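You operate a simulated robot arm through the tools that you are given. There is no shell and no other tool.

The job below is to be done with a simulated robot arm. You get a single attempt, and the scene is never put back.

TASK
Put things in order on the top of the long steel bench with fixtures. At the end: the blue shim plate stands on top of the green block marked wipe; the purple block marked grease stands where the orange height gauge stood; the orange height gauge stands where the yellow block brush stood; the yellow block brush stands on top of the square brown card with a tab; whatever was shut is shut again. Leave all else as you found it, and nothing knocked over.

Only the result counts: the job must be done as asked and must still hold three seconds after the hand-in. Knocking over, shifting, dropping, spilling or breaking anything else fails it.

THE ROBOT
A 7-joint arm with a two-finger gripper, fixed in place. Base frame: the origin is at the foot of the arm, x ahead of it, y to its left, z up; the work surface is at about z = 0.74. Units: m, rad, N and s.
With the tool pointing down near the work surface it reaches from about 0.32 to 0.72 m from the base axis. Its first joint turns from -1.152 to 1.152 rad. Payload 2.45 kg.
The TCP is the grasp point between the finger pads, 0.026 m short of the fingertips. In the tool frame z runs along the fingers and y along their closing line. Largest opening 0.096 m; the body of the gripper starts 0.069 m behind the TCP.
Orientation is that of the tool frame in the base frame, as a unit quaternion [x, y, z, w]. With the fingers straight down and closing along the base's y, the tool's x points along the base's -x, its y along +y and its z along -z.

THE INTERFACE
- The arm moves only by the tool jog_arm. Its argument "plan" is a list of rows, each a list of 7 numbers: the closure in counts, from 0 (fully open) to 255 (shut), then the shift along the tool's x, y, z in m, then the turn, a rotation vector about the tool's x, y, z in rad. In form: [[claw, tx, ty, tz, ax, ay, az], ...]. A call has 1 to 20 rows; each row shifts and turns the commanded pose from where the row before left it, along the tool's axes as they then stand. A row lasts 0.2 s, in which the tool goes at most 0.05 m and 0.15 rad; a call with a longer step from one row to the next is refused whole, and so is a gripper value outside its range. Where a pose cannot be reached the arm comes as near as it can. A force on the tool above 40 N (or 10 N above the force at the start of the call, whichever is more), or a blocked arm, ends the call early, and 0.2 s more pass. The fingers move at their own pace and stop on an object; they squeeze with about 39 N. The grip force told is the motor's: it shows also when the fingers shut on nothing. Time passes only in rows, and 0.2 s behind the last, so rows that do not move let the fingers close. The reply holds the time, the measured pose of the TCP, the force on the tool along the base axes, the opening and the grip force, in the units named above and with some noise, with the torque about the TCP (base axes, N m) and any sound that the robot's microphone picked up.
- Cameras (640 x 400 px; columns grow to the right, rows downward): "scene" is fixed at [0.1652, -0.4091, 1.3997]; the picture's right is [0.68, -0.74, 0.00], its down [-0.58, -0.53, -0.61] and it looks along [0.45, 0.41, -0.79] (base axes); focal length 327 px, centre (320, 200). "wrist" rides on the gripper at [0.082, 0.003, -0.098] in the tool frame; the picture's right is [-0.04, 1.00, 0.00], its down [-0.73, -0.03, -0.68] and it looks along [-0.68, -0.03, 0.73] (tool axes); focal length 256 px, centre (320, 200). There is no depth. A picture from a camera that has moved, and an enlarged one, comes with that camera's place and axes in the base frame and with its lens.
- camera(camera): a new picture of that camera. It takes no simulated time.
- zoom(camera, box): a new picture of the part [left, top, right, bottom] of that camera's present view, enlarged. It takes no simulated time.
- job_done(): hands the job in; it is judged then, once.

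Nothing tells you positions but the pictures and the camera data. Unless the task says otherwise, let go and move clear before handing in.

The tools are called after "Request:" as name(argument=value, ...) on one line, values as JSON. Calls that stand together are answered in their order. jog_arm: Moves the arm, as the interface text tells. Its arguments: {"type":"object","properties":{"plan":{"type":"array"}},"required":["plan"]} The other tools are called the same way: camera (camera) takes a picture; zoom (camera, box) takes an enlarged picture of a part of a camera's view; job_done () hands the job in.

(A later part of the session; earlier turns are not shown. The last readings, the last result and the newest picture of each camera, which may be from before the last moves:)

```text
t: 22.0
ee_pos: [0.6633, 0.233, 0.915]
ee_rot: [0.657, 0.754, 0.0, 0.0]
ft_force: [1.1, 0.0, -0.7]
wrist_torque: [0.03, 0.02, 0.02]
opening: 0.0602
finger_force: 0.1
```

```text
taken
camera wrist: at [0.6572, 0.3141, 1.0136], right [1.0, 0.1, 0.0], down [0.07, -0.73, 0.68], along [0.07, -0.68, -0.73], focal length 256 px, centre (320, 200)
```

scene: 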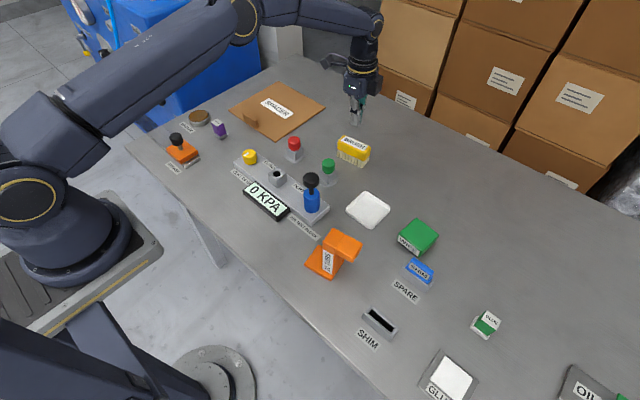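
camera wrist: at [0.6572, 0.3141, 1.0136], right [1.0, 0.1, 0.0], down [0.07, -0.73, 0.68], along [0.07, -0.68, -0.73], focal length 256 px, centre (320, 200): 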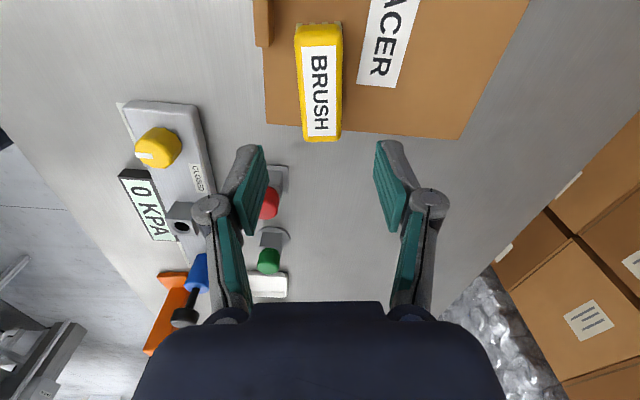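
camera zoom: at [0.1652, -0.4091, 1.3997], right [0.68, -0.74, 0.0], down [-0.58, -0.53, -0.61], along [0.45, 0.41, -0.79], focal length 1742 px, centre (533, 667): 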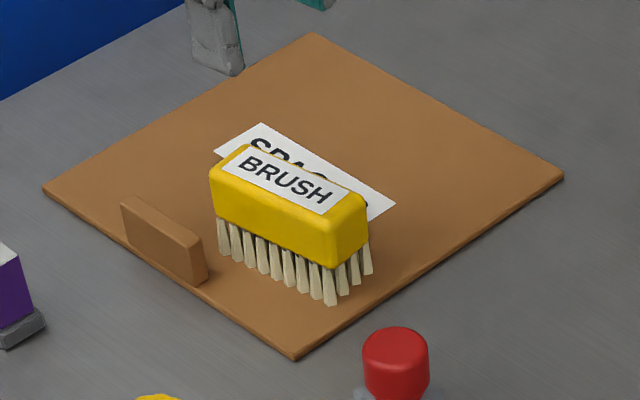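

The brush stands well on the card. Next comes the height gauge, so I'll rise and move over to look at it from above.

Request:
jog_arm(plan=[[95, 0, 0, -0.035, 0, 0, 0], [95, 0, 0, -0.03, 0, 0, 0], [95, -0.0347, -0.0292, 0, 0, 0, 0], [95, -0.0347, -0.0292, 0, 0, 0, 0], [95, -0.0347, -0.0292, 0, 0, 0, 0], [95, -0.0347, -0.0292, 0, 0, 0, 0], [95, -0.0347, -0.0292, 0, 0, 0, 0], [95, -0.0347, -0.0292, 0, 0, 0, 0], [95, -0.0347, -0.0292, 0, 0, 0, 0], [95, -0.0347, -0.0292, 0, 0, 0, 0], [95, -0.0347, -0.0292, 0, 0, 0, 0], [95, -0.0347, -0.0292, 0, 0, 0, 0], [95, 0, 0, 0, 0, 0, 0]])

Request:
camera(camera="wrist")

Request:
zoom(camera="wrist", box=[220, 20, 420, 160])

Request:
camera(camera="scene")

```text
t: 24.8
ee_pos: [0.4226, -0.1503, 0.9798]
ee_rot: [0.657, 0.754, 0.0, 0.0]
ft_force: [0.3, -1.4, 0.1]
wrist_torque: [0.01, 0.01, 0.02]
opening: 0.0603
finger_force: 0.0
```

```text
taken
camera wrist: at [0.4159, -0.0703, 1.077], right [1.0, 0.1, 0.0], down [0.07, -0.73, 0.68], along [0.07, -0.68, -0.73], focal length 256 px, centre (320, 200)
```

wrist: 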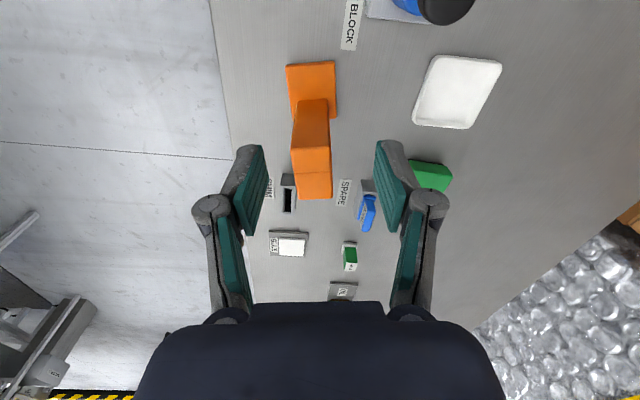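

```text
2.86 times, centred on (320, 90) of wrist
camera zoom: at [0.4159, -0.0703, 1.077], right [1.0, 0.1, 0.0], down [0.07, -0.73, 0.68], along [0.07, -0.68, -0.73], focal length 731 px, centre (320, 514)
```

zoom: 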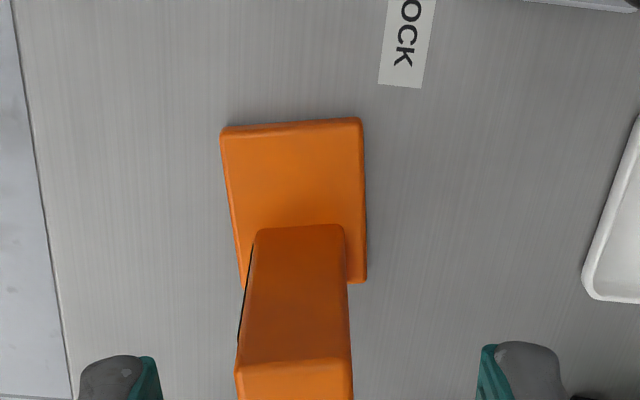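

```text
taken
```

scene: 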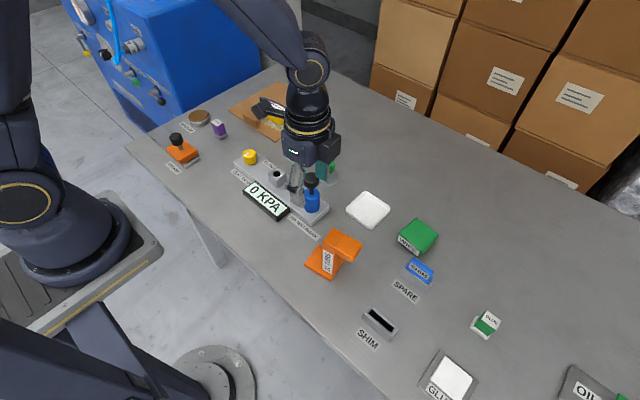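

The gauge plate centre comes out at about (0.4175, -0.193), yaw 9.5°, with the post centre near (0.420, -0.2126) and the top at z ≈ 0.866. I'll line up over the post to grip across its x-sides.

Request:
jog_arm(plan=[[95, 0, 0, 0, 0, 0, -0.028], [95, -0.0305, -0.0065, 0, 0, 0, 0], [95, -0.0305, -0.0064, 0, 0, 0, 0], [95, 0, 0, 0.03, 0, 0, 0], [95, 0, 0, 0, 0, 0, 0]])

Request:
camera(camera="wrist")

Request:
zoom(camera="scene", box=[280, 150, 400, 290])

```text
t: 26.0
ee_pos: [0.4203, -0.2123, 0.951]
ee_rot: [0.645, 0.764, -0.001, 0.0]
ft_force: [0.2, -0.7, 0.5]
wrist_torque: [0.02, -0.01, 0.0]
opening: 0.0601
finger_force: 0.1
```

```text
taken
camera wrist: at [0.4118, -0.1319, 1.0481], right [0.99, 0.12, 0.0], down [0.09, -0.73, 0.68], along [0.09, -0.67, -0.73], focal length 256 px, centre (320, 200)
```

wrist: 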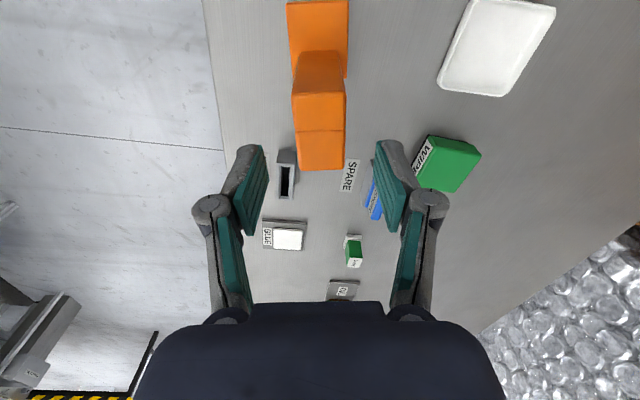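

```text
2.86 times, centred on (340, 220) of scene
camera zoom: at [0.1652, -0.4092, 1.3997], right [0.68, -0.74, 0.0], down [-0.58, -0.53, -0.61], along [0.45, 0.41, -0.79], focal length 933 px, centre (263, 143)
```

zoom: 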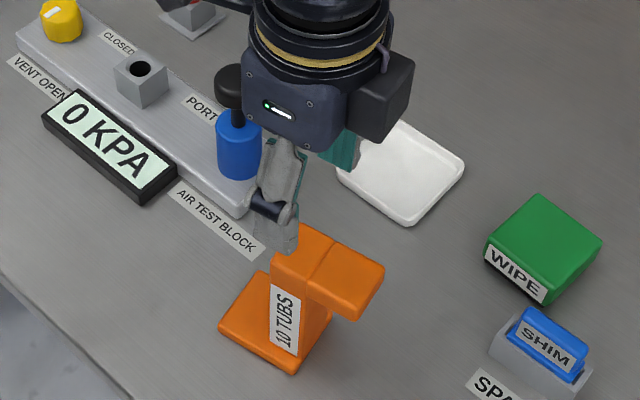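

It's aligned on the post. I'll descend to z ≈ 0.836 and close.

Request:
jog_arm(plan=[[95, 0, 0, 0.03, 0, 0, 0], [95, 0, 0, 0.03, 0, 0, 0], [95, 0, 0, 0.03, 0, 0, 0], [95, 0, 0, 0.025, 0, 0, 0], [95, 0, 0, 0, 0, 0, 0], [255, 0, 0, 0, 0, 0, 0], [255, 0, 0, 0, 0, 0, 0], [255, 0, 0, 0, 0, 0, 0], [255, 0, 0, 0, 0, 0, 0]])

Request:
camera(camera="wrist")

Request:
zoom(camera="scene", box=[280, 150, 400, 290])

```text
t: 28.0
ee_pos: [0.4183, -0.2112, 0.8355]
ee_rot: [0.646, 0.763, 0.0, 0.0]
ft_force: [0.7, 0.0, 0.3]
wrist_torque: [-0.01, 0.02, 0.0]
opening: 0.0394
finger_force: 38.6
```

```text
taken
camera wrist: at [0.4107, -0.1311, 0.9329], right [0.99, 0.12, 0.0], down [0.09, -0.73, 0.68], along [0.08, -0.67, -0.73], focal length 256 px, centre (320, 200)
```

wrist: 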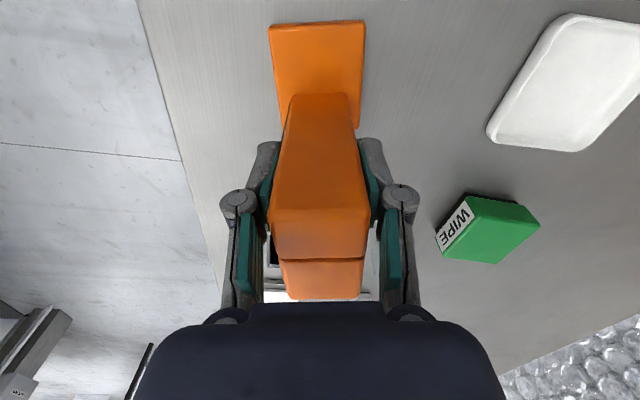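

```text
2.86 times, centred on (340, 220) of scene
camera zoom: at [0.1652, -0.4092, 1.3997], right [0.68, -0.74, 0.0], down [-0.58, -0.53, -0.61], along [0.45, 0.41, -0.79], focal length 933 px, centre (263, 143)
```

zoom: 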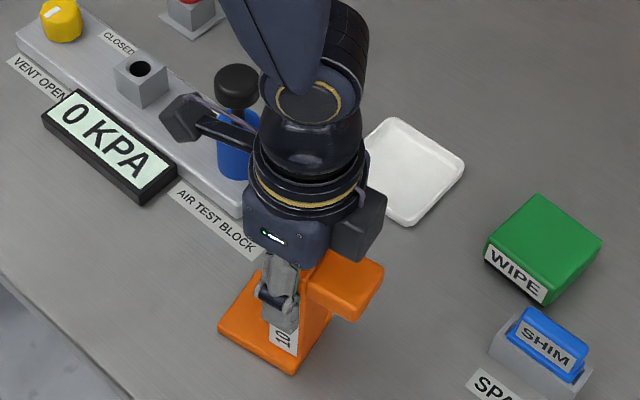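

The post is gripped (0.039 m). I'll lift slowly and check that it holds.

Request:
jog_arm(plan=[[255, 0, 0, -0.004, 0, 0, 0], [255, 0, 0, -0.008, 0, 0, 0], [255, 0, 0, -0.012, 0, 0, 0], [255, 0, 0, -0.016, 0, 0, 0], [255, 0, 0, 0, 0, 0, 0]])

Request:
camera(camera="wrist")

Request:
zoom(camera="scene", box=[280, 150, 400, 290])

```text
t: 29.2
ee_pos: [0.4211, -0.2126, 0.875]
ee_rot: [0.646, 0.763, 0.0, 0.0]
ft_force: [-0.5, -1.3, -1.6]
wrist_torque: [0.02, 0.02, 0.03]
opening: 0.0395
finger_force: 38.6
```

```text
taken
camera wrist: at [0.4111, -0.1318, 0.9728], right [0.99, 0.13, 0.0], down [0.09, -0.73, 0.68], along [0.09, -0.67, -0.73], focal length 256 px, centre (320, 200)
```

wrist: 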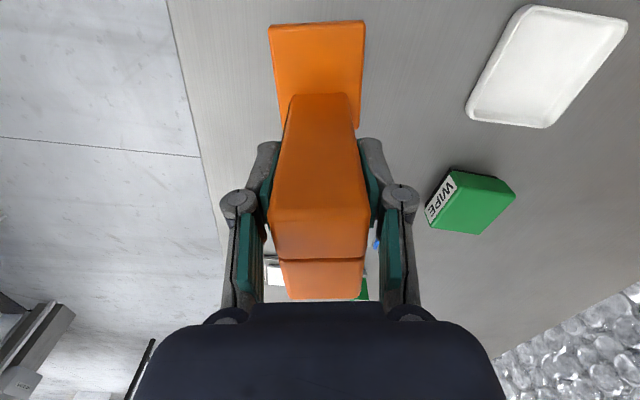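

```text
2.86 times, centred on (340, 220) of scene
camera zoom: at [0.1652, -0.4092, 1.3997], right [0.68, -0.74, 0.0], down [-0.58, -0.53, -0.61], along [0.45, 0.41, -0.79], focal length 933 px, centre (263, 143)
```

zoom: 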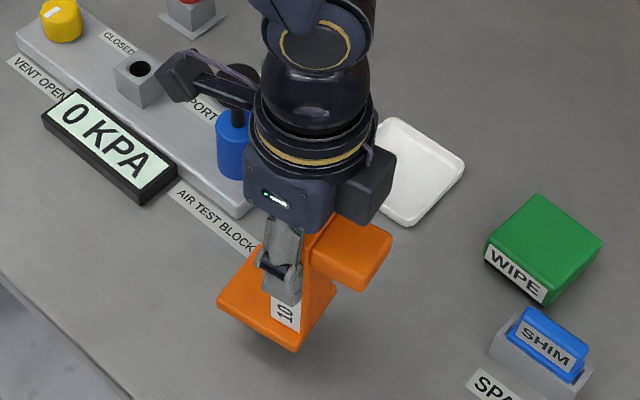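

The gauge is held firmly and upright. I'll raise it well above the pump knob (about z 0.86), then carry it to the brush's old spot.

Request:
jog_arm(plan=[[255, 0, 0, -0.027, 0, 0, 0], [255, 0, 0, -0.028, 0, 0, 0], [255, 0, 0, -0.028, 0, 0, 0], [255, 0, 0, -0.027, 0, 0, 0], [255, 0, 0, 0, 0, 0, 0], [255, 0.01108, 0.0314, 0, 0, 0, 0], [255, 0.01108, 0.0314, 0, 0, 0, 0], [255, 0.01108, 0.0314, 0, 0, 0, 0], [255, 0.01108, 0.0314, 0, 0, 0, 0], [255, 0.01108, 0.0314, 0, 0, 0, 0], [255, 0.01108, 0.0314, 0, 0, 0, 0], [255, 0.01108, 0.0314, 0, 0, 0, 0], [255, 0.01108, 0.0314, 0, 0, 0, 0], [255, 0.01108, 0.0314, 0, 0, 0, 0], [255, 0.01108, 0.0314, 0, 0, 0, 0], [255, 0, 0, 0, 0, 0, 0]])

Request:
camera(camera="wrist")

Request:
camera(camera="scene")

```text
t: 32.6
ee_pos: [0.7099, -0.05, 0.9855]
ee_rot: [0.647, 0.762, -0.001, 0.0]
ft_force: [0.4, -0.5, -3.4]
wrist_torque: [0.02, 0.01, 0.0]
opening: 0.0392
finger_force: 38.8
```

```text
taken
camera wrist: at [0.7025, 0.0301, 1.083], right [0.99, 0.12, 0.0], down [0.09, -0.73, 0.68], along [0.08, -0.67, -0.73], focal length 256 px, centre (320, 200)
```

wrist: 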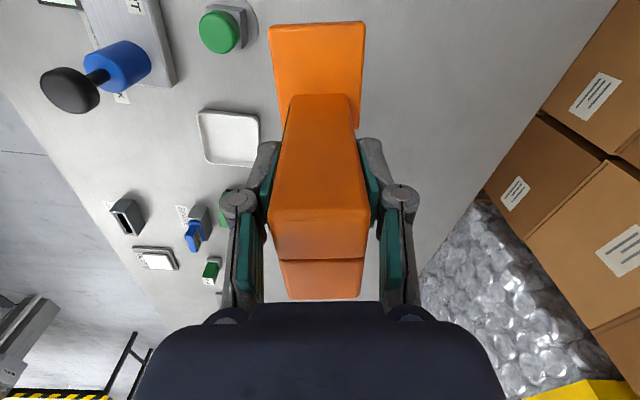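

```text
taken
```

scene: 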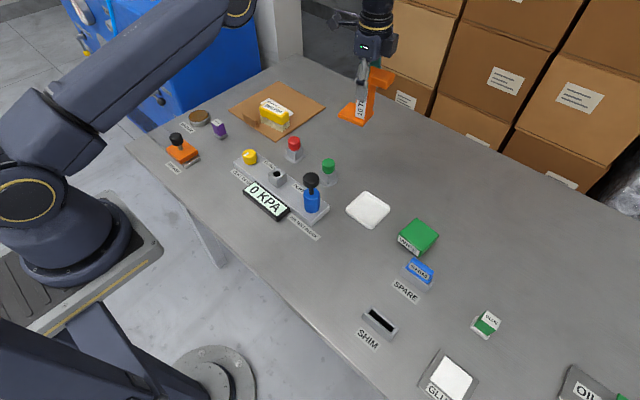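

The gauge hangs straight and unchanged in the grip. I'll turn it about 35° so the post comes a little nearer to the robot than the plate, which keeps the placement within reach.

Request:
jog_arm(plan=[[255, 0, 0, 0, 0, 0, 0.1222], [255, 0, 0, 0, 0, 0, 0.1222], [255, 0, 0, 0, 0, 0, 0.1222], [255, 0, 0, 0, 0, 0, 0.1222], [255, 0, 0, 0, 0, 0, 0.1222], [255, 0, 0, 0.03, 0, 0, 0], [255, 0, 0, 0.03, 0, 0, 0], [255, 0, 0, 0.03, 0, 0, 0], [255, 0, 0, 0, 0, 0, 0]])

Request:
camera(camera="wrist")

Request:
zoom(camera="scene", box=[290, 60, 410, 190])

```text
t: 34.6
ee_pos: [0.7112, -0.0506, 0.8932]
ee_rot: [0.846, 0.533, -0.001, 0.001]
ft_force: [0.4, -0.6, -0.9]
wrist_torque: [0.0, 0.03, 0.03]
opening: 0.0392
finger_force: 39.1
```

```text
taken
camera wrist: at [0.7506, 0.0205, 0.9917], right [0.88, -0.47, 0.0], down [-0.34, -0.65, 0.68], along [-0.32, -0.6, -0.73], focal length 256 px, centre (320, 200)
```

wrist: 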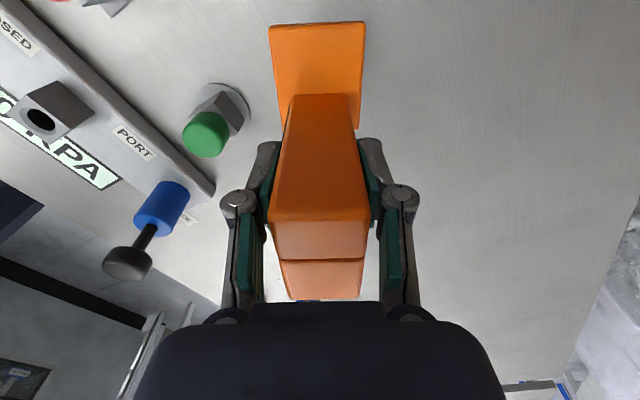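

```text
3.08 times, centred on (350, 125) of scene
camera zoom: at [0.1652, -0.4091, 1.3997], right [0.68, -0.74, 0.0], down [-0.58, -0.53, -0.61], along [0.45, 0.41, -0.79], focal length 1005 px, centre (228, 431)
```

zoom: 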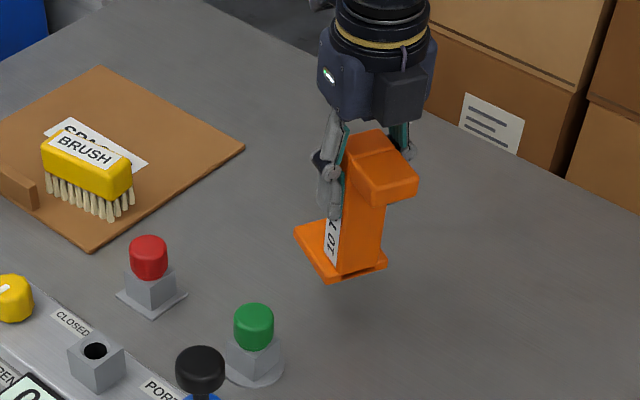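

The turn worked and the plate centre should land at about (0.720, -0.033). I'll lower it to just above the bench.

Request:
jog_arm(plan=[[255, 0, 0, 0.02, 0, 0, 0], [255, 0, 0, 0.02, 0, 0, 0], [255, 0, 0, 0.01, 0, 0, 0], [255, 0, 0, 0, 0, 0, 0]])

Request:
zoom(camera="scene", box=[310, 90, 410, 180])

```text
t: 35.6
ee_pos: [0.7105, -0.051, 0.8457]
ee_rot: [0.846, 0.534, 0.001, 0.0]
ft_force: [-0.1, -0.6, -1.4]
wrist_torque: [-0.01, -0.01, -0.04]
opening: 0.0391
finger_force: 38.6
```

```text
4.44 times, centred on (360, 135) of scene
camera zoom: at [0.1652, -0.4092, 1.3997], right [0.68, -0.74, 0.0], down [-0.58, -0.53, -0.61], along [0.45, 0.41, -0.79], focal length 1452 px, centre (142, 489)
```

zoom: 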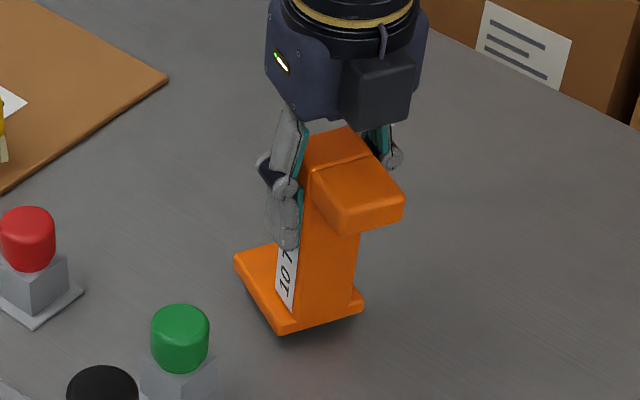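

Request:
jog_arm(plan=[[255, 0, 0, 0.003, 0, 0, 0], [255, 0, 0, 0.003, 0, 0, 0], [255, 0, 0, 0.002, 0, 0, 0], [255, 0, 0, 0, 0, 0, 0]])

Request:
zoom(camera="scene", box=[320, 110, 390, 180])

```text
t: 36.6
ee_pos: [0.7112, -0.0494, 0.8375]
ee_rot: [0.846, 0.533, 0.0, 0.0]
ft_force: [-0.1, 0.1, -2.2]
wrist_torque: [-0.03, 0.0, -0.02]
opening: 0.0392
finger_force: 39.3
```

```text
5.71 times, centred on (355, 145) of scene
camera zoom: at [0.1652, -0.4092, 1.3997], right [0.68, -0.74, 0.0], down [-0.58, -0.53, -0.61], along [0.45, 0.41, -0.79], focal length 1866 px, centre (120, 514)
```

zoom: 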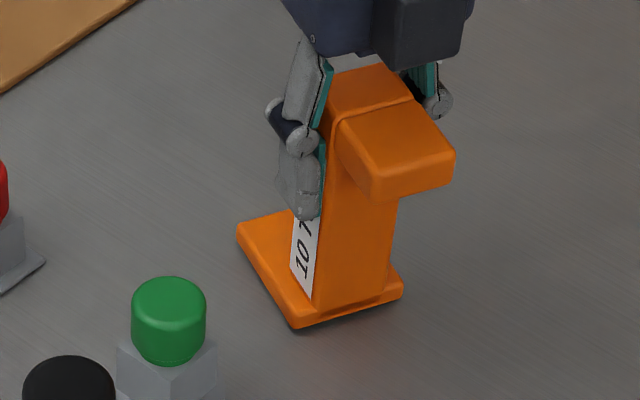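

Nearly down. I'll creep on by 1 mm steps until it touches.

Request:
jog_arm(plan=[[255, 0, 0, 0.001, 0, 0, 0], [255, 0, 0, 0.001, 0, 0, 0], [255, 0, 0, 0, 0, 0, 0]])

```text
t: 37.4
ee_pos: [0.7117, -0.0513, 0.8358]
ee_rot: [0.846, 0.534, 0.0, 0.0]
ft_force: [-0.1, 0.0, -2.4]
wrist_torque: [0.0, -0.04, 0.02]
opening: 0.0394
finger_force: 38.5
```

Request:
jog_arm(plan=[[255, 0, 0, 0.001, 0, 0, 0], [255, 0, 0, 0.001, 0, 0, 0], [255, 0, 0, 0, 0, 0, 0]])

```text
t: 38.2
ee_pos: [0.7109, -0.0505, 0.8356]
ee_rot: [0.846, 0.533, 0.001, 0.001]
ft_force: [-7.3, 1.0, 19.7]
wrist_torque: [-0.17, 0.49, -0.09]
opening: 0.0397
finger_force: 39.5
```

It touched down (about 20 N). I'll ease off slightly, open, and look before retreating.

Request:
jog_arm(plan=[[255, 0, 0, -0.0012, 0, 0, 0], [255, 0, 0, 0, 0, 0, 0], [95, 0, 0, 0, 0, 0, 0], [95, 0, 0, 0, 0, 0, 0], [95, 0, 0, 0, 0, 0, 0]])

Request:
camera(camera="wrist")

Request:
zoom(camera="scene", box=[320, 100, 400, 180])

```text
t: 39.4
ee_pos: [0.711, -0.0514, 0.8341]
ee_rot: [0.845, 0.534, 0.0, 0.0]
ft_force: [-0.1, 0.6, 0.6]
wrist_torque: [0.03, 0.01, 0.02]
opening: 0.0603
finger_force: 0.0
```

```text
taken
camera wrist: at [0.7505, 0.0202, 0.9318], right [0.88, -0.47, 0.0], down [-0.34, -0.65, 0.68], along [-0.32, -0.6, -0.73], focal length 256 px, centre (320, 200)
```

wrist: 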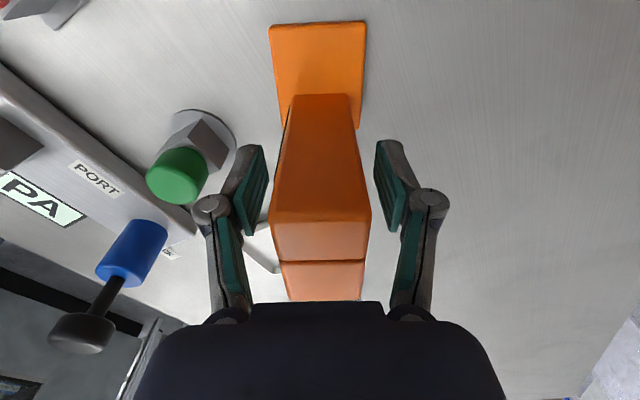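

```text
5.00 times, centred on (360, 140) of scene
camera zoom: at [0.1652, -0.4091, 1.3997], right [0.68, -0.74, 0.0], down [-0.58, -0.53, -0.61], along [0.45, 0.41, -0.79], focal length 1633 px, centre (120, 500)
```

zoom: 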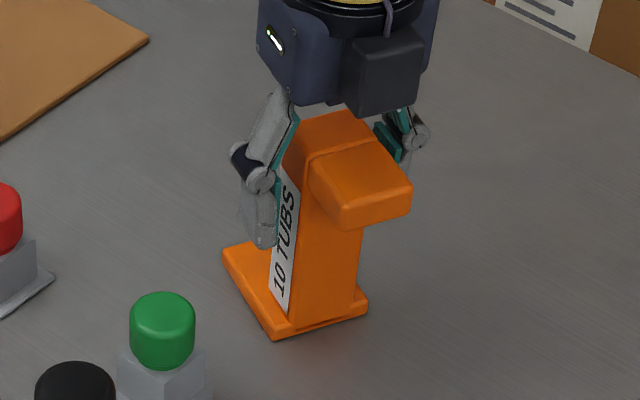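

The gauge stands free. I'll go straight up and turn the gripper back to its starting orientation.

Request:
jog_arm(plan=[[95, 0, 0, -0.02, 0, 0, 0], [95, 0, 0, -0.03, 0, 0, 0], [95, 0, 0, -0.04, 0, 0, 0], [95, 0, 0, -0.04, 0, 0, 0], [95, 0, 0, 0, 0, 0, -0.144], [95, 0, 0, 0, 0, 0, -0.144], [95, 0, 0, 0, 0, 0, -0.144], [95, 0, 0, 0, 0, 0, -0.144], [95, 0, 0, 0, 0, 0, -0.144], [95, 0, 0, 0, 0, 0, -0.144], [95, 0, 0, 0, 0, 0, -0.144], [95, 0, 0, 0, 0, 0, -0.144], [95, 0, 0, 0, 0, 0, -0.144], [95, 0, 0, 0, 0, 0, -0.144], [95, 0, 0, 0, 0, 0, -0.144], [95, 0, 0, 0, 0, 0, -0.144], [95, 0, 0, 0, 0, 0, -0.144], [95, 0, 0, 0, 0, 0, -0.144], [95, 0, 0, 0, 0, 0, 0]])

Request:
camera(camera="scene")

Request:
zoom(camera="scene", box=[320, 100, 400, 180])

```text
t: 43.4
ee_pos: [0.7112, -0.051, 0.9632]
ee_rot: [-0.001, 1.0, 0.0, 0.0]
ft_force: [0.2, 0.3, -1.0]
wrist_torque: [0.04, -0.04, 0.0]
opening: 0.06
finger_force: 0.1
```

```text
taken
```

scene: 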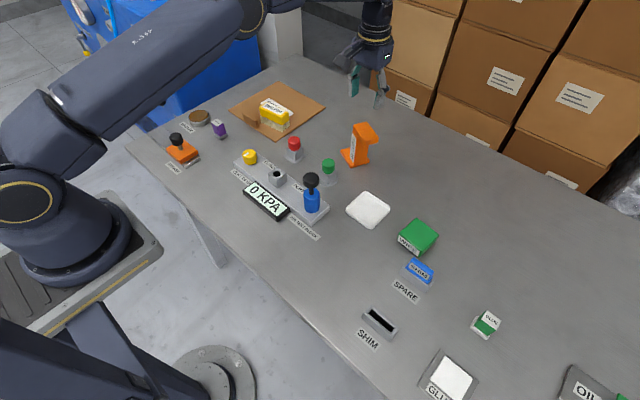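

```text
5.00 times, centred on (360, 140) of scene
camera zoom: at [0.1652, -0.4091, 1.3997], right [0.68, -0.74, 0.0], down [-0.58, -0.53, -0.61], along [0.45, 0.41, -0.79], focal length 1633 px, centre (120, 500)
```

zoom: 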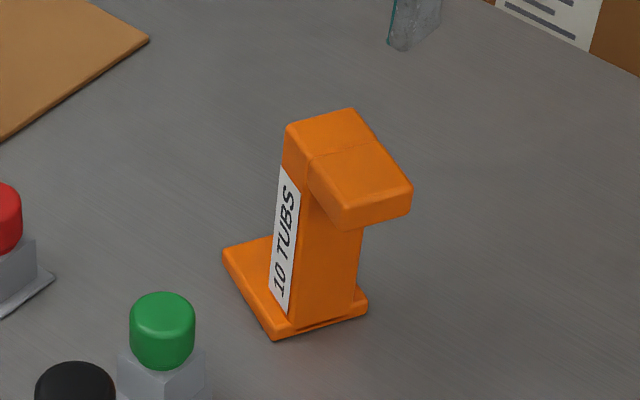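

The gauge stands steady on the brush's old spot. Next I'll fetch the purple block, so I'm moving over it for a close look.

Request:
jog_arm(plan=[[95, 0.0251, 0.0369, 0, 0, 0, 0], [95, 0.0251, 0.0369, 0, 0, 0, 0], [95, 0.0251, 0.0369, 0, 0, 0, 0], [95, 0.0251, 0.0369, 0, 0, 0, 0], [95, 0.0251, 0.0369, 0, 0, 0, 0], [95, 0.0251, 0.0369, 0, 0, 0, 0], [95, 0.0251, 0.0369, 0.005, 0, 0, 0], [95, 0.0251, 0.0369, 0.005, 0, 0, 0], [95, 0.0251, 0.0369, 0.01, 0, 0, 0], [95, 0.0251, 0.0369, 0.01, 0, 0, 0], [95, 0, 0, 0, 0, 0, 0]])

Request:
camera(camera="wrist")

Request:
zoom(camera="wrist", box=[260, 80, 380, 170])

```text
t: 45.8
ee_pos: [0.4602, 0.3208, 0.9333]
ee_rot: [0.0, 1.0, 0.0, -0.001]
ft_force: [0.3, 0.2, 0.1]
wrist_torque: [0.0, 0.03, 0.0]
opening: 0.0602
finger_force: 0.1
```

```text
taken
camera wrist: at [0.3802, 0.3225, 1.032], right [0.04, 1.0, 0.0], down [0.73, -0.03, 0.68], along [0.68, -0.03, -0.73], focal length 256 px, centre (320, 200)
```

wrist: 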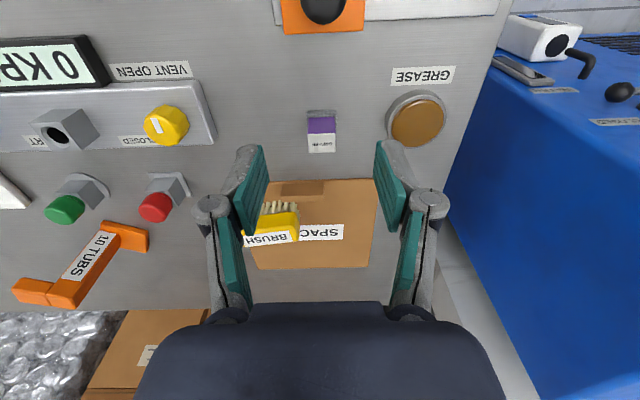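

```text
4.44 times, centred on (320, 125) of wrist
camera zoom: at [0.3802, 0.3225, 1.032], right [0.04, 1.0, 0.0], down [0.73, -0.03, 0.68], along [0.68, -0.03, -0.73], focal length 1138 px, centre (320, 533)
```

zoom: 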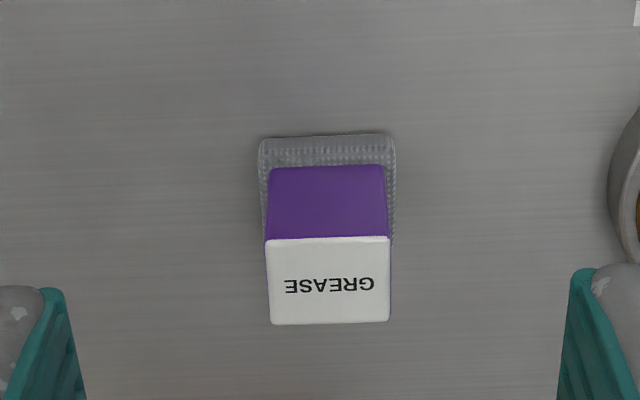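

The purple block's centre is about (0.5215, 0.319), square with the axes, about 0.03 m wide in y with a slightly wider grey foot. I'll move over it and descend to grip the block above its foot.

Request:
jog_arm(plan=[[95, -0.0307, -0.0008, 0, 0, 0, 0], [95, -0.0306, -0.0008, 0, 0, 0, 0], [95, 0, 0, 0.035, 0, 0, 0], [95, 0, 0, 0.035, 0, 0, 0], [95, 0, 0, 0, 0, 0, 0]])

Request:
camera(camera="wrist")

Request:
zoom(camera="scene", box=[180, 80, 270, 150])

```text
t: 47.0
ee_pos: [0.5212, 0.3163, 0.8631]
ee_rot: [0.0, 1.0, 0.0, 0.0]
ft_force: [-0.5, 0.1, -0.8]
wrist_torque: [-0.02, 0.02, 0.02]
opening: 0.0603
finger_force: 0.0
```

```text
taken
camera wrist: at [0.4412, 0.3187, 0.9614], right [0.04, 1.0, 0.0], down [0.73, -0.03, 0.68], along [0.68, -0.03, -0.73], focal length 256 px, centre (320, 200)
```

wrist: 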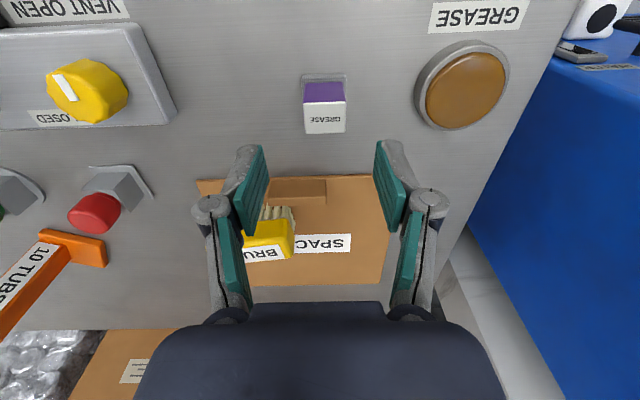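

```text
5.71 times, centred on (225, 115) of scene
camera zoom: at [0.1652, -0.4091, 1.3997], right [0.68, -0.74, 0.0], down [-0.58, -0.53, -0.61], along [0.45, 0.41, -0.79], focal length 1866 px, centre (863, 686)
```

zoom: 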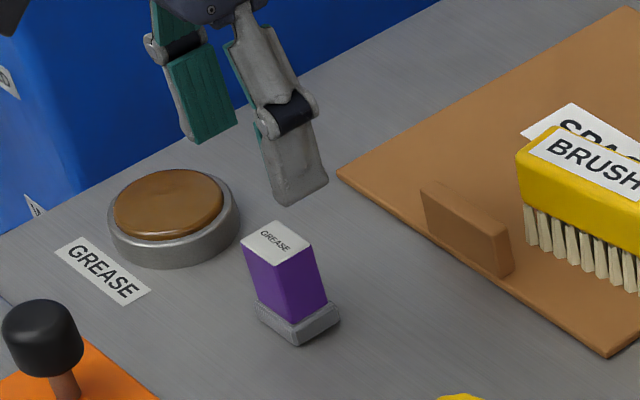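

I'm about 3 mm off in y; I'll correct this, then descend and check again before closing.

Request:
jog_arm(plan=[[95, 0.001, 0.003, 0, 0, 0, 0], [95, 0, 0, 0.03, 0, 0, 0], [95, 0, 0, 0.03, 0, 0, 0], [95, 0, 0, 0.02, 0, 0, 0], [95, 0, 0, 0, 0, 0, 0]])

Request:
camera(camera="wrist")

Request:
zoom(camera="scene", box=[190, 90, 250, 150])

```text
t: 48.2
ee_pos: [0.5199, 0.3191, 0.7834]
ee_rot: [0.0, 1.0, 0.0, 0.0]
ft_force: [-0.2, 0.2, 0.5]
wrist_torque: [0.03, 0.02, -0.01]
opening: 0.0603
finger_force: 0.0
```

```text
taken
camera wrist: at [0.4404, 0.3218, 0.8809], right [0.04, 1.0, 0.0], down [0.73, -0.03, 0.68], along [0.68, -0.03, -0.73], focal length 256 px, centre (320, 200)
```

wrist: 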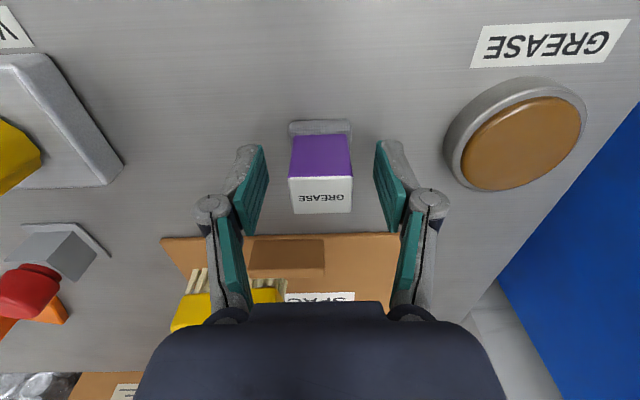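

```text
6.67 times, centred on (220, 120) of scene
camera zoom: at [0.1652, -0.4091, 1.3997], right [0.68, -0.74, 0.0], down [-0.58, -0.53, -0.61], along [0.45, 0.41, -0.79], focal length 2178 px, centre (987, 733)
```

zoom: 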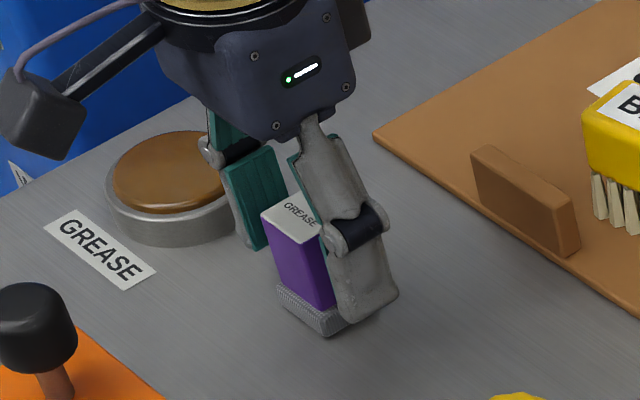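

It is centred. I'll close, then lift gently.

Request:
jog_arm(plan=[[255, 0, 0, 0, 0, 0, 0], [255, 0, 0, 0, 0, 0, 0], [255, 0, 0, 0, 0, 0, 0], [255, 0, 0, 0, 0, 0, 0]])

Request:
zoom(camera="wrist", box=[240, 90, 400, 230])

```text
t: 49.2
ee_pos: [0.5192, 0.3198, 0.7836]
ee_rot: [0.0, 1.0, 0.0, 0.0]
ft_force: [-0.5, 0.1, -0.2]
wrist_torque: [0.02, 0.01, 0.02]
opening: 0.0289
finger_force: 39.5
```

```text
2.86 times, centred on (320, 160) of wrist
camera zoom: at [0.4404, 0.3219, 0.8813], right [0.04, 1.0, 0.0], down [0.73, -0.03, 0.68], along [0.68, -0.03, -0.73], focal length 731 px, centre (320, 314)
```

zoom: 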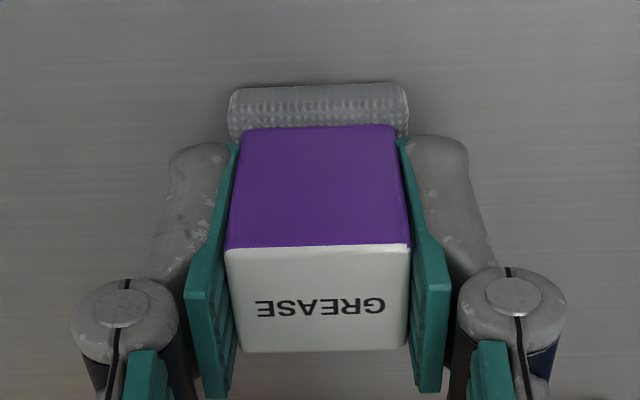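

Request:
jog_arm(plan=[[255, 0, 0, -0.004, 0, 0, 0], [255, 0, 0, -0.008, 0, 0, 0], [255, 0, 0, -0.012, 0, 0, 0], [255, 0, 0, -0.016, 0, 0, 0], [255, 0, 0, 0, 0, 0, 0]])

Request:
camera(camera="wrist")

Request:
zoom(camera="scene", box=[180, 80, 270, 150])

```text
t: 50.4
ee_pos: [0.5212, 0.3211, 0.8244]
ee_rot: [0.0, 1.0, 0.0, 0.001]
ft_force: [0.2, -0.8, -0.5]
wrist_torque: [-0.01, 0.0, 0.03]
opening: 0.0287
finger_force: 38.7
```

```text
taken
camera wrist: at [0.4403, 0.3219, 0.922], right [0.04, 1.0, 0.0], down [0.73, -0.03, 0.68], along [0.68, -0.03, -0.73], focal length 256 px, centre (320, 200)
```

wrist: 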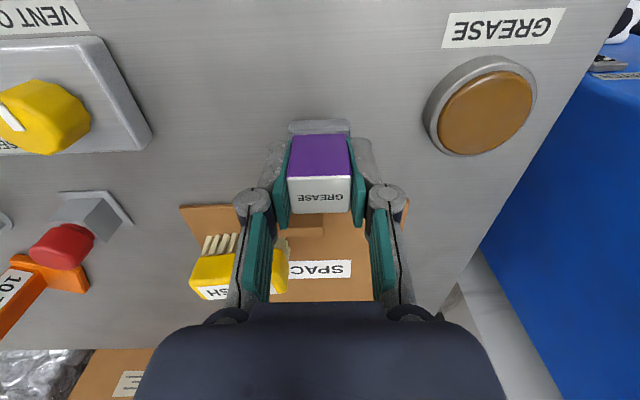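

```text
5.71 times, centred on (225, 115) of scene
camera zoom: at [0.1652, -0.4091, 1.3997], right [0.68, -0.74, 0.0], down [-0.58, -0.53, -0.61], along [0.45, 0.41, -0.79], focal length 1866 px, centre (863, 686)
```

zoom: 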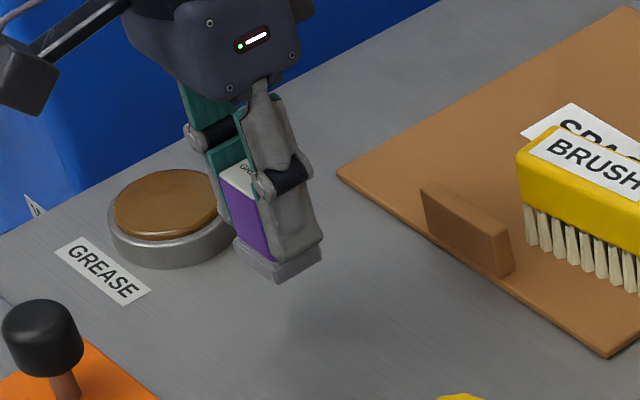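

The block came up together with its grey foot. I'll raise it above everything and carry it to the gauge's old spot at (0.4175, -0.193).

Request:
jog_arm(plan=[[255, 0, 0, -0.03, 0, 0, 0], [255, 0, 0, -0.032, 0, 0, 0], [255, 0, 0, -0.032, 0, 0, 0], [255, 0, 0, -0.032, 0, 0, 0], [255, 0.0086, -0.0427, 0, 0, 0, 0], [255, 0.0086, -0.0427, 0, 0, 0, 0], [255, 0.0086, -0.0427, 0, 0, 0, 0], [255, 0.0086, -0.0427, 0, 0, 0, 0], [255, 0.0086, -0.0427, 0, 0, 0, 0], [255, 0.0086, -0.0427, 0, 0, 0, 0], [255, 0.0086, -0.0427, 0, 0, 0, 0], [255, 0.0086, -0.0427, 0, 0, 0, 0], [255, 0.0086, -0.0427, 0, 0, 0, 0], [255, 0.0086, -0.0427, 0, 0, 0, 0], [255, 0.0086, -0.0427, 0, 0, 0, 0], [255, 0.0084, -0.0428, 0, 0, 0, 0], [255, 0, 0, 0, 0, 0, 0]])

Request:
camera(camera="wrist")

Request:
zoom(camera="scene", box=[270, 150, 400, 290])

```text
t: 54.0
ee_pos: [0.4182, -0.1926, 0.9496]
ee_rot: [0.001, 1.0, 0.0, 0.0]
ft_force: [-0.2, 0.2, -1.4]
wrist_torque: [0.01, -0.01, -0.02]
opening: 0.0288
finger_force: 38.9
```

```text
taken
camera wrist: at [0.3375, -0.1904, 1.0474], right [0.04, 1.0, 0.0], down [0.73, -0.03, 0.68], along [0.68, -0.03, -0.73], focal length 256 px, centre (320, 200)
```

wrist: 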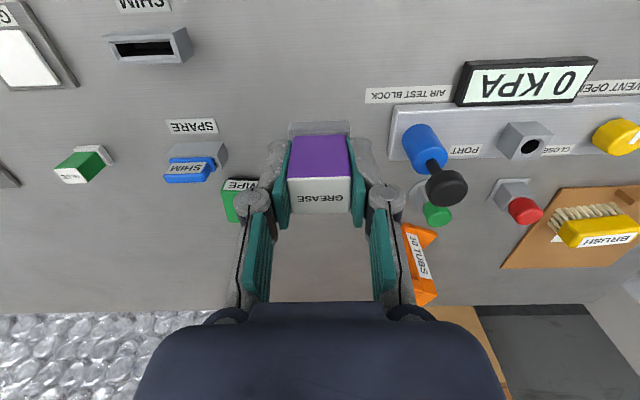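

```text
2.86 times, centred on (335, 220) of scene
camera zoom: at [0.1651, -0.4092, 1.3997], right [0.68, -0.74, 0.0], down [-0.58, -0.53, -0.61], along [0.45, 0.41, -0.79], focal length 933 px, centre (277, 143)
```

zoom: 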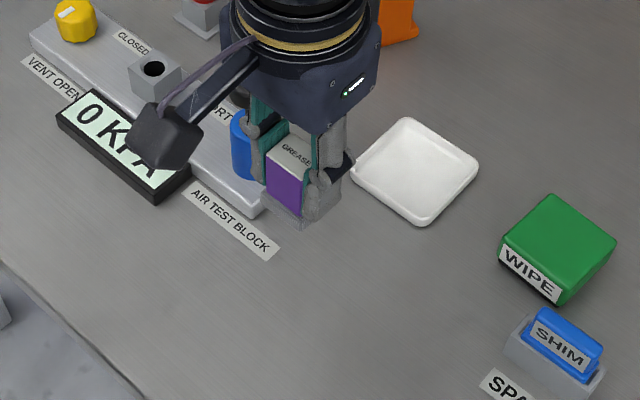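

The spot is clear. I'll lower most of the way.

Request:
jog_arm(plan=[[255, 0, 0, 0.035, 0, 0, 0], [255, 0, 0, 0.035, 0, 0, 0], [255, 0, 0, 0.035, 0, 0, 0], [255, 0, 0, 0.03, 0, 0, 0], [255, 0, 0, 0.02, 0, 0, 0], [255, 0, 0, 0, 0, 0, 0]])

Request:
zoom(camera="scene", box=[290, 200, 380, 290])

```text
t: 55.4
ee_pos: [0.4186, -0.1933, 0.7933]
ee_rot: [0.0, 1.0, 0.0, 0.0]
ft_force: [0.8, 0.0, -0.5]
wrist_torque: [-0.03, 0.02, 0.0]
opening: 0.0289
finger_force: 38.4
```

```text
4.44 times, centred on (335, 245) of scene
camera zoom: at [0.1652, -0.4092, 1.3997], right [0.68, -0.74, 0.0], down [-0.58, -0.53, -0.61], along [0.45, 0.41, -0.79], focal length 1452 px, centre (253, 0)
```

zoom: 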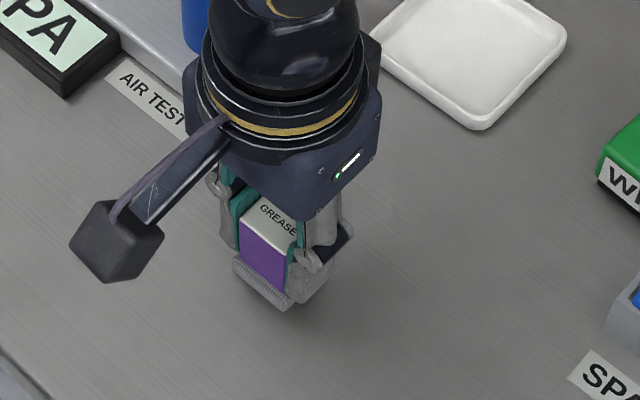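

Request:
jog_arm(plan=[[255, 0, 0, 0.003, 0, 0, 0], [255, 0, 0, 0.003, 0, 0, 0], [255, 0, 0, 0.002, 0, 0, 0], [255, 0, 0, 0.001, 0, 0, 0], [255, 0, 0, 0, 0, 0, 0]])

```text
t: 56.6
ee_pos: [0.4182, -0.193, 0.7863]
ee_rot: [0.0, 1.0, 0.0, 0.0]
ft_force: [-0.1, -0.1, -0.3]
wrist_torque: [0.01, 0.03, 0.0]
opening: 0.0286
finger_force: 39.0
```

No contact yet. I'll go on in 1 mm steps.

Request:
jog_arm(plan=[[255, 0, 0, 0.001, 0, 0, 0], [255, 0, 0, 0.001, 0, 0, 0], [255, 0, 0, 0, 0, 0, 0]])

```text
t: 57.4
ee_pos: [0.4173, -0.1924, 0.7836]
ee_rot: [0.0, 1.0, 0.0, 0.001]
ft_force: [-0.6, 0.0, 0.0]
wrist_torque: [0.0, -0.03, 0.01]
opening: 0.0288
finger_force: 39.4
```

Request:
jog_arm(plan=[[255, 0, 0, 0.001, 0, 0, 0], [255, 0, 0, 0, 0, 0, 0]])

```text
t: 58.0
ee_pos: [0.418, -0.1924, 0.784]
ee_rot: [0.001, 1.0, 0.0, -0.001]
ft_force: [-0.9, 0.1, -1.1]
wrist_torque: [-0.01, 0.01, -0.02]
opening: 0.0289
finger_force: 39.4
```

Request:
jog_arm(plan=[[255, 0, 0, 0.001, 0, 0, 0], [255, 0, 0, 0, 0, 0, 0]])

Request:
zoom(camera="scene", box=[310, 220, 370, 280])

```text
t: 58.6
ee_pos: [0.4179, -0.1934, 0.7825]
ee_rot: [0.0, 1.0, 0.0, 0.0]
ft_force: [-3.3, 2.9, 25.0]
wrist_torque: [0.1, 0.14, 0.04]
opening: 0.0287
finger_force: 39.3
```

```text
6.67 times, centred on (340, 250) of scene
camera zoom: at [0.1648, -0.4089, 1.3998], right [0.68, -0.74, 0.0], down [-0.58, -0.53, -0.61], along [0.45, 0.41, -0.79], focal length 2178 px, centre (187, -133)
```

zoom: 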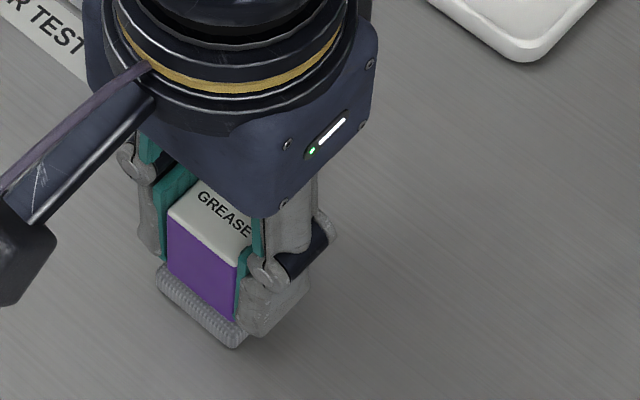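

Contact (25 N). I'll ease off 1 mm, open and go straight up.

Request:
jog_arm(plan=[[255, 0, 0, -0.001, 0, 0, 0], [255, 0, 0, 0, 0, 0, 0], [95, 0, 0, 0, 0, 0, 0], [95, 0, 0, 0, 0, 0, 0], [95, 0, 0, 0, 0, 0, 0], [95, 0, 0, -0.02, 0, 0, 0], [95, 0, 0, -0.03, 0, 0, 0], [95, 0, 0, -0.04, 0, 0, 0], [95, 0, 0, -0.04, 0, 0, 0], [95, 0, 0, -0.04, 0, 0, 0], [95, 0, 0, 0, 0, 0, 0]])

Request:
zoom(camera="scene", box=[270, 180, 400, 290])

Request:
camera(camera="wrist")

```text
t: 61.0
ee_pos: [0.4174, -0.1924, 0.9544]
ee_rot: [0.0, 1.0, 0.0, 0.001]
ft_force: [0.0, 0.4, 0.2]
wrist_torque: [-0.04, 0.03, 0.02]
opening: 0.0604
finger_force: 0.1
```

```text
3.64 times, centred on (335, 235) of scene
camera zoom: at [0.1652, -0.4091, 1.3997], right [0.68, -0.74, 0.0], down [-0.58, -0.53, -0.61], along [0.45, 0.41, -0.79], focal length 1188 px, centre (266, 73)
```

zoom: 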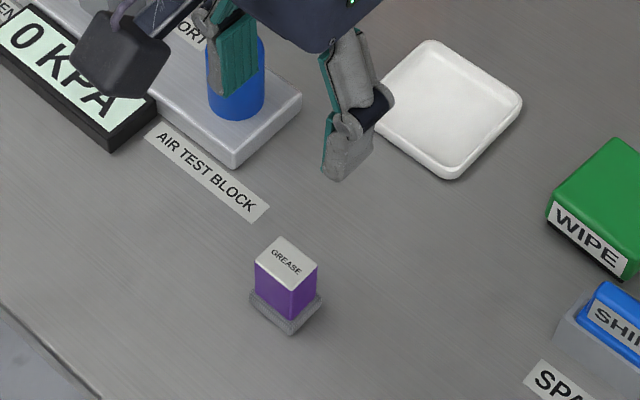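

```text
taken
camera wrist: at [0.3379, -0.1896, 1.0521], right [0.04, 1.0, 0.0], down [0.73, -0.03, 0.68], along [0.68, -0.03, -0.73], focal length 256 px, centre (320, 200)
```

wrist: 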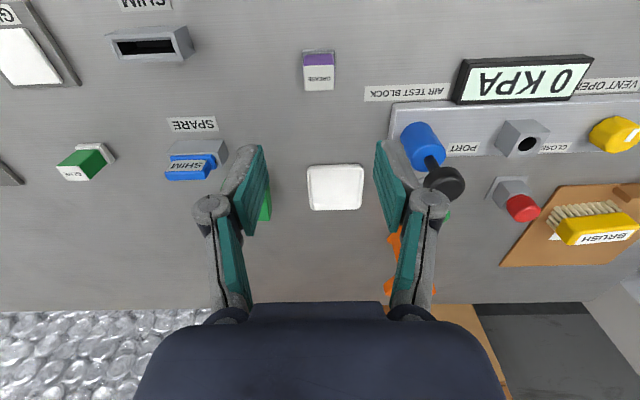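

The purple block stands on the gauge's old spot. Last is the blue shim, so I'm moving to look closely at it and the green block.

Request:
jog_arm(plan=[[95, -0.0046, -0.034, 0, 0, 0, 0], [95, -0.0046, -0.034, 0, 0, 0, 0], [95, -0.0046, -0.034, 0, 0, 0, 0], [95, -0.0046, -0.034, 0.01, 0, 0, 0], [95, -0.0046, -0.034, 0.02, 0, 0, 0], [95, 0, 0, 0, 0, 0, 0]])

Request:
camera(camera="wrist")

Request:
zoom(camera="wrist", box=[260, 80, 380, 170])

Request:
zoom(camera="scene", box=[385, 205, 455, 305])

```text
t: 62.4
ee_pos: [0.441, -0.3634, 0.9219]
ee_rot: [-0.001, 1.0, 0.0, 0.0]
ft_force: [0.1, 0.0, 1.2]
wrist_torque: [0.01, -0.03, 0.03]
opening: 0.0599
finger_force: 0.1
```

```text
taken
camera wrist: at [0.3608, -0.3602, 1.0206], right [0.04, 1.0, 0.0], down [0.73, -0.03, 0.68], along [0.68, -0.03, -0.73], focal length 256 px, centre (320, 200)
```

wrist: 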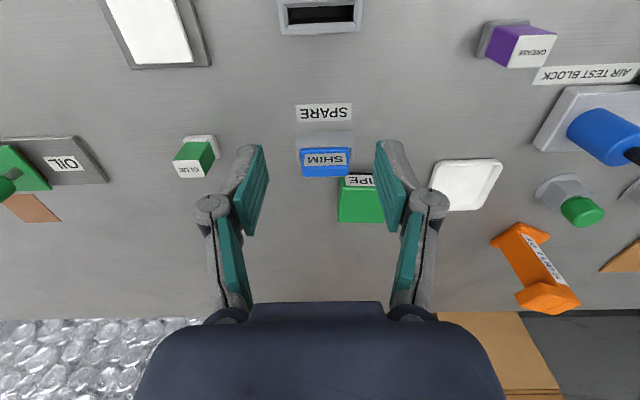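

```text
4.44 times, centred on (320, 125) of wrist
camera zoom: at [0.3608, -0.3602, 1.0206], right [0.04, 1.0, 0.0], down [0.73, -0.03, 0.68], along [0.68, -0.03, -0.73], focal length 1138 px, centre (320, 533)
```

zoom: 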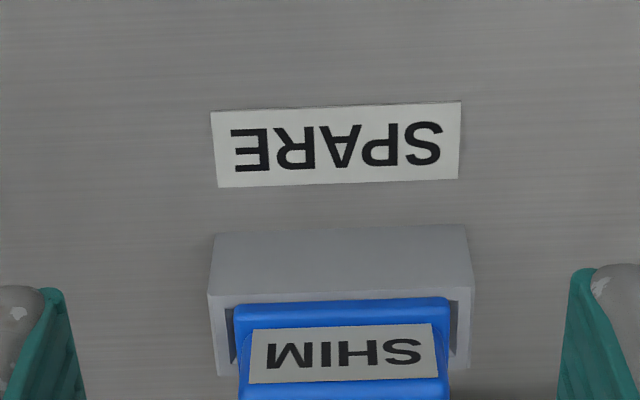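

```text
4.00 times, centred on (420, 255) of scene
camera zoom: at [0.1652, -0.4092, 1.3997], right [0.68, -0.74, 0.0], down [-0.58, -0.53, -0.61], along [0.45, 0.41, -0.79], focal length 1306 px, centre (-80, -20)
```

zoom: 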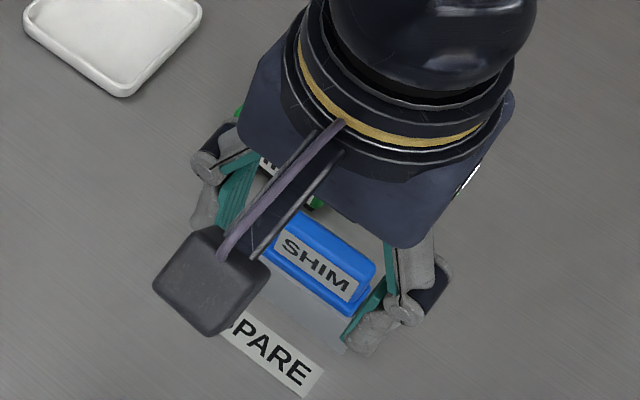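

Request:
zoom(camera="wrist", box=[270, 120, 400, 230])

Request:
zoom(camera="wrist", box=[290, 120, 360, 185])

```text
3.64 times, centred on (335, 175) of wrist
camera zoom: at [0.3608, -0.3602, 1.0206], right [0.04, 1.0, 0.0], down [0.73, -0.03, 0.68], along [0.68, -0.03, -0.73], focal length 931 px, centre (266, 291)
```

zoom: 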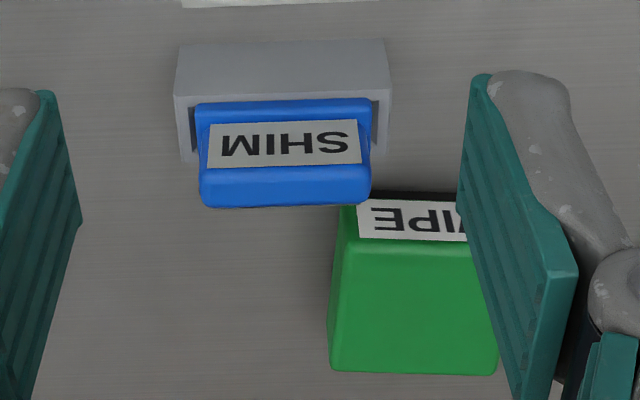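

```text
6.15 times, centred on (325, 152) of wrist
camera zoom: at [0.3608, -0.3602, 1.0206], right [0.04, 1.0, 0.0], down [0.73, -0.03, 0.68], along [0.68, -0.03, -0.73], focal length 1575 px, centre (289, 492)
```

zoom: 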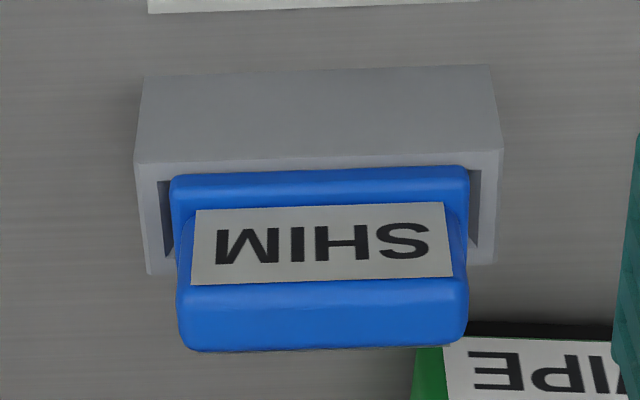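

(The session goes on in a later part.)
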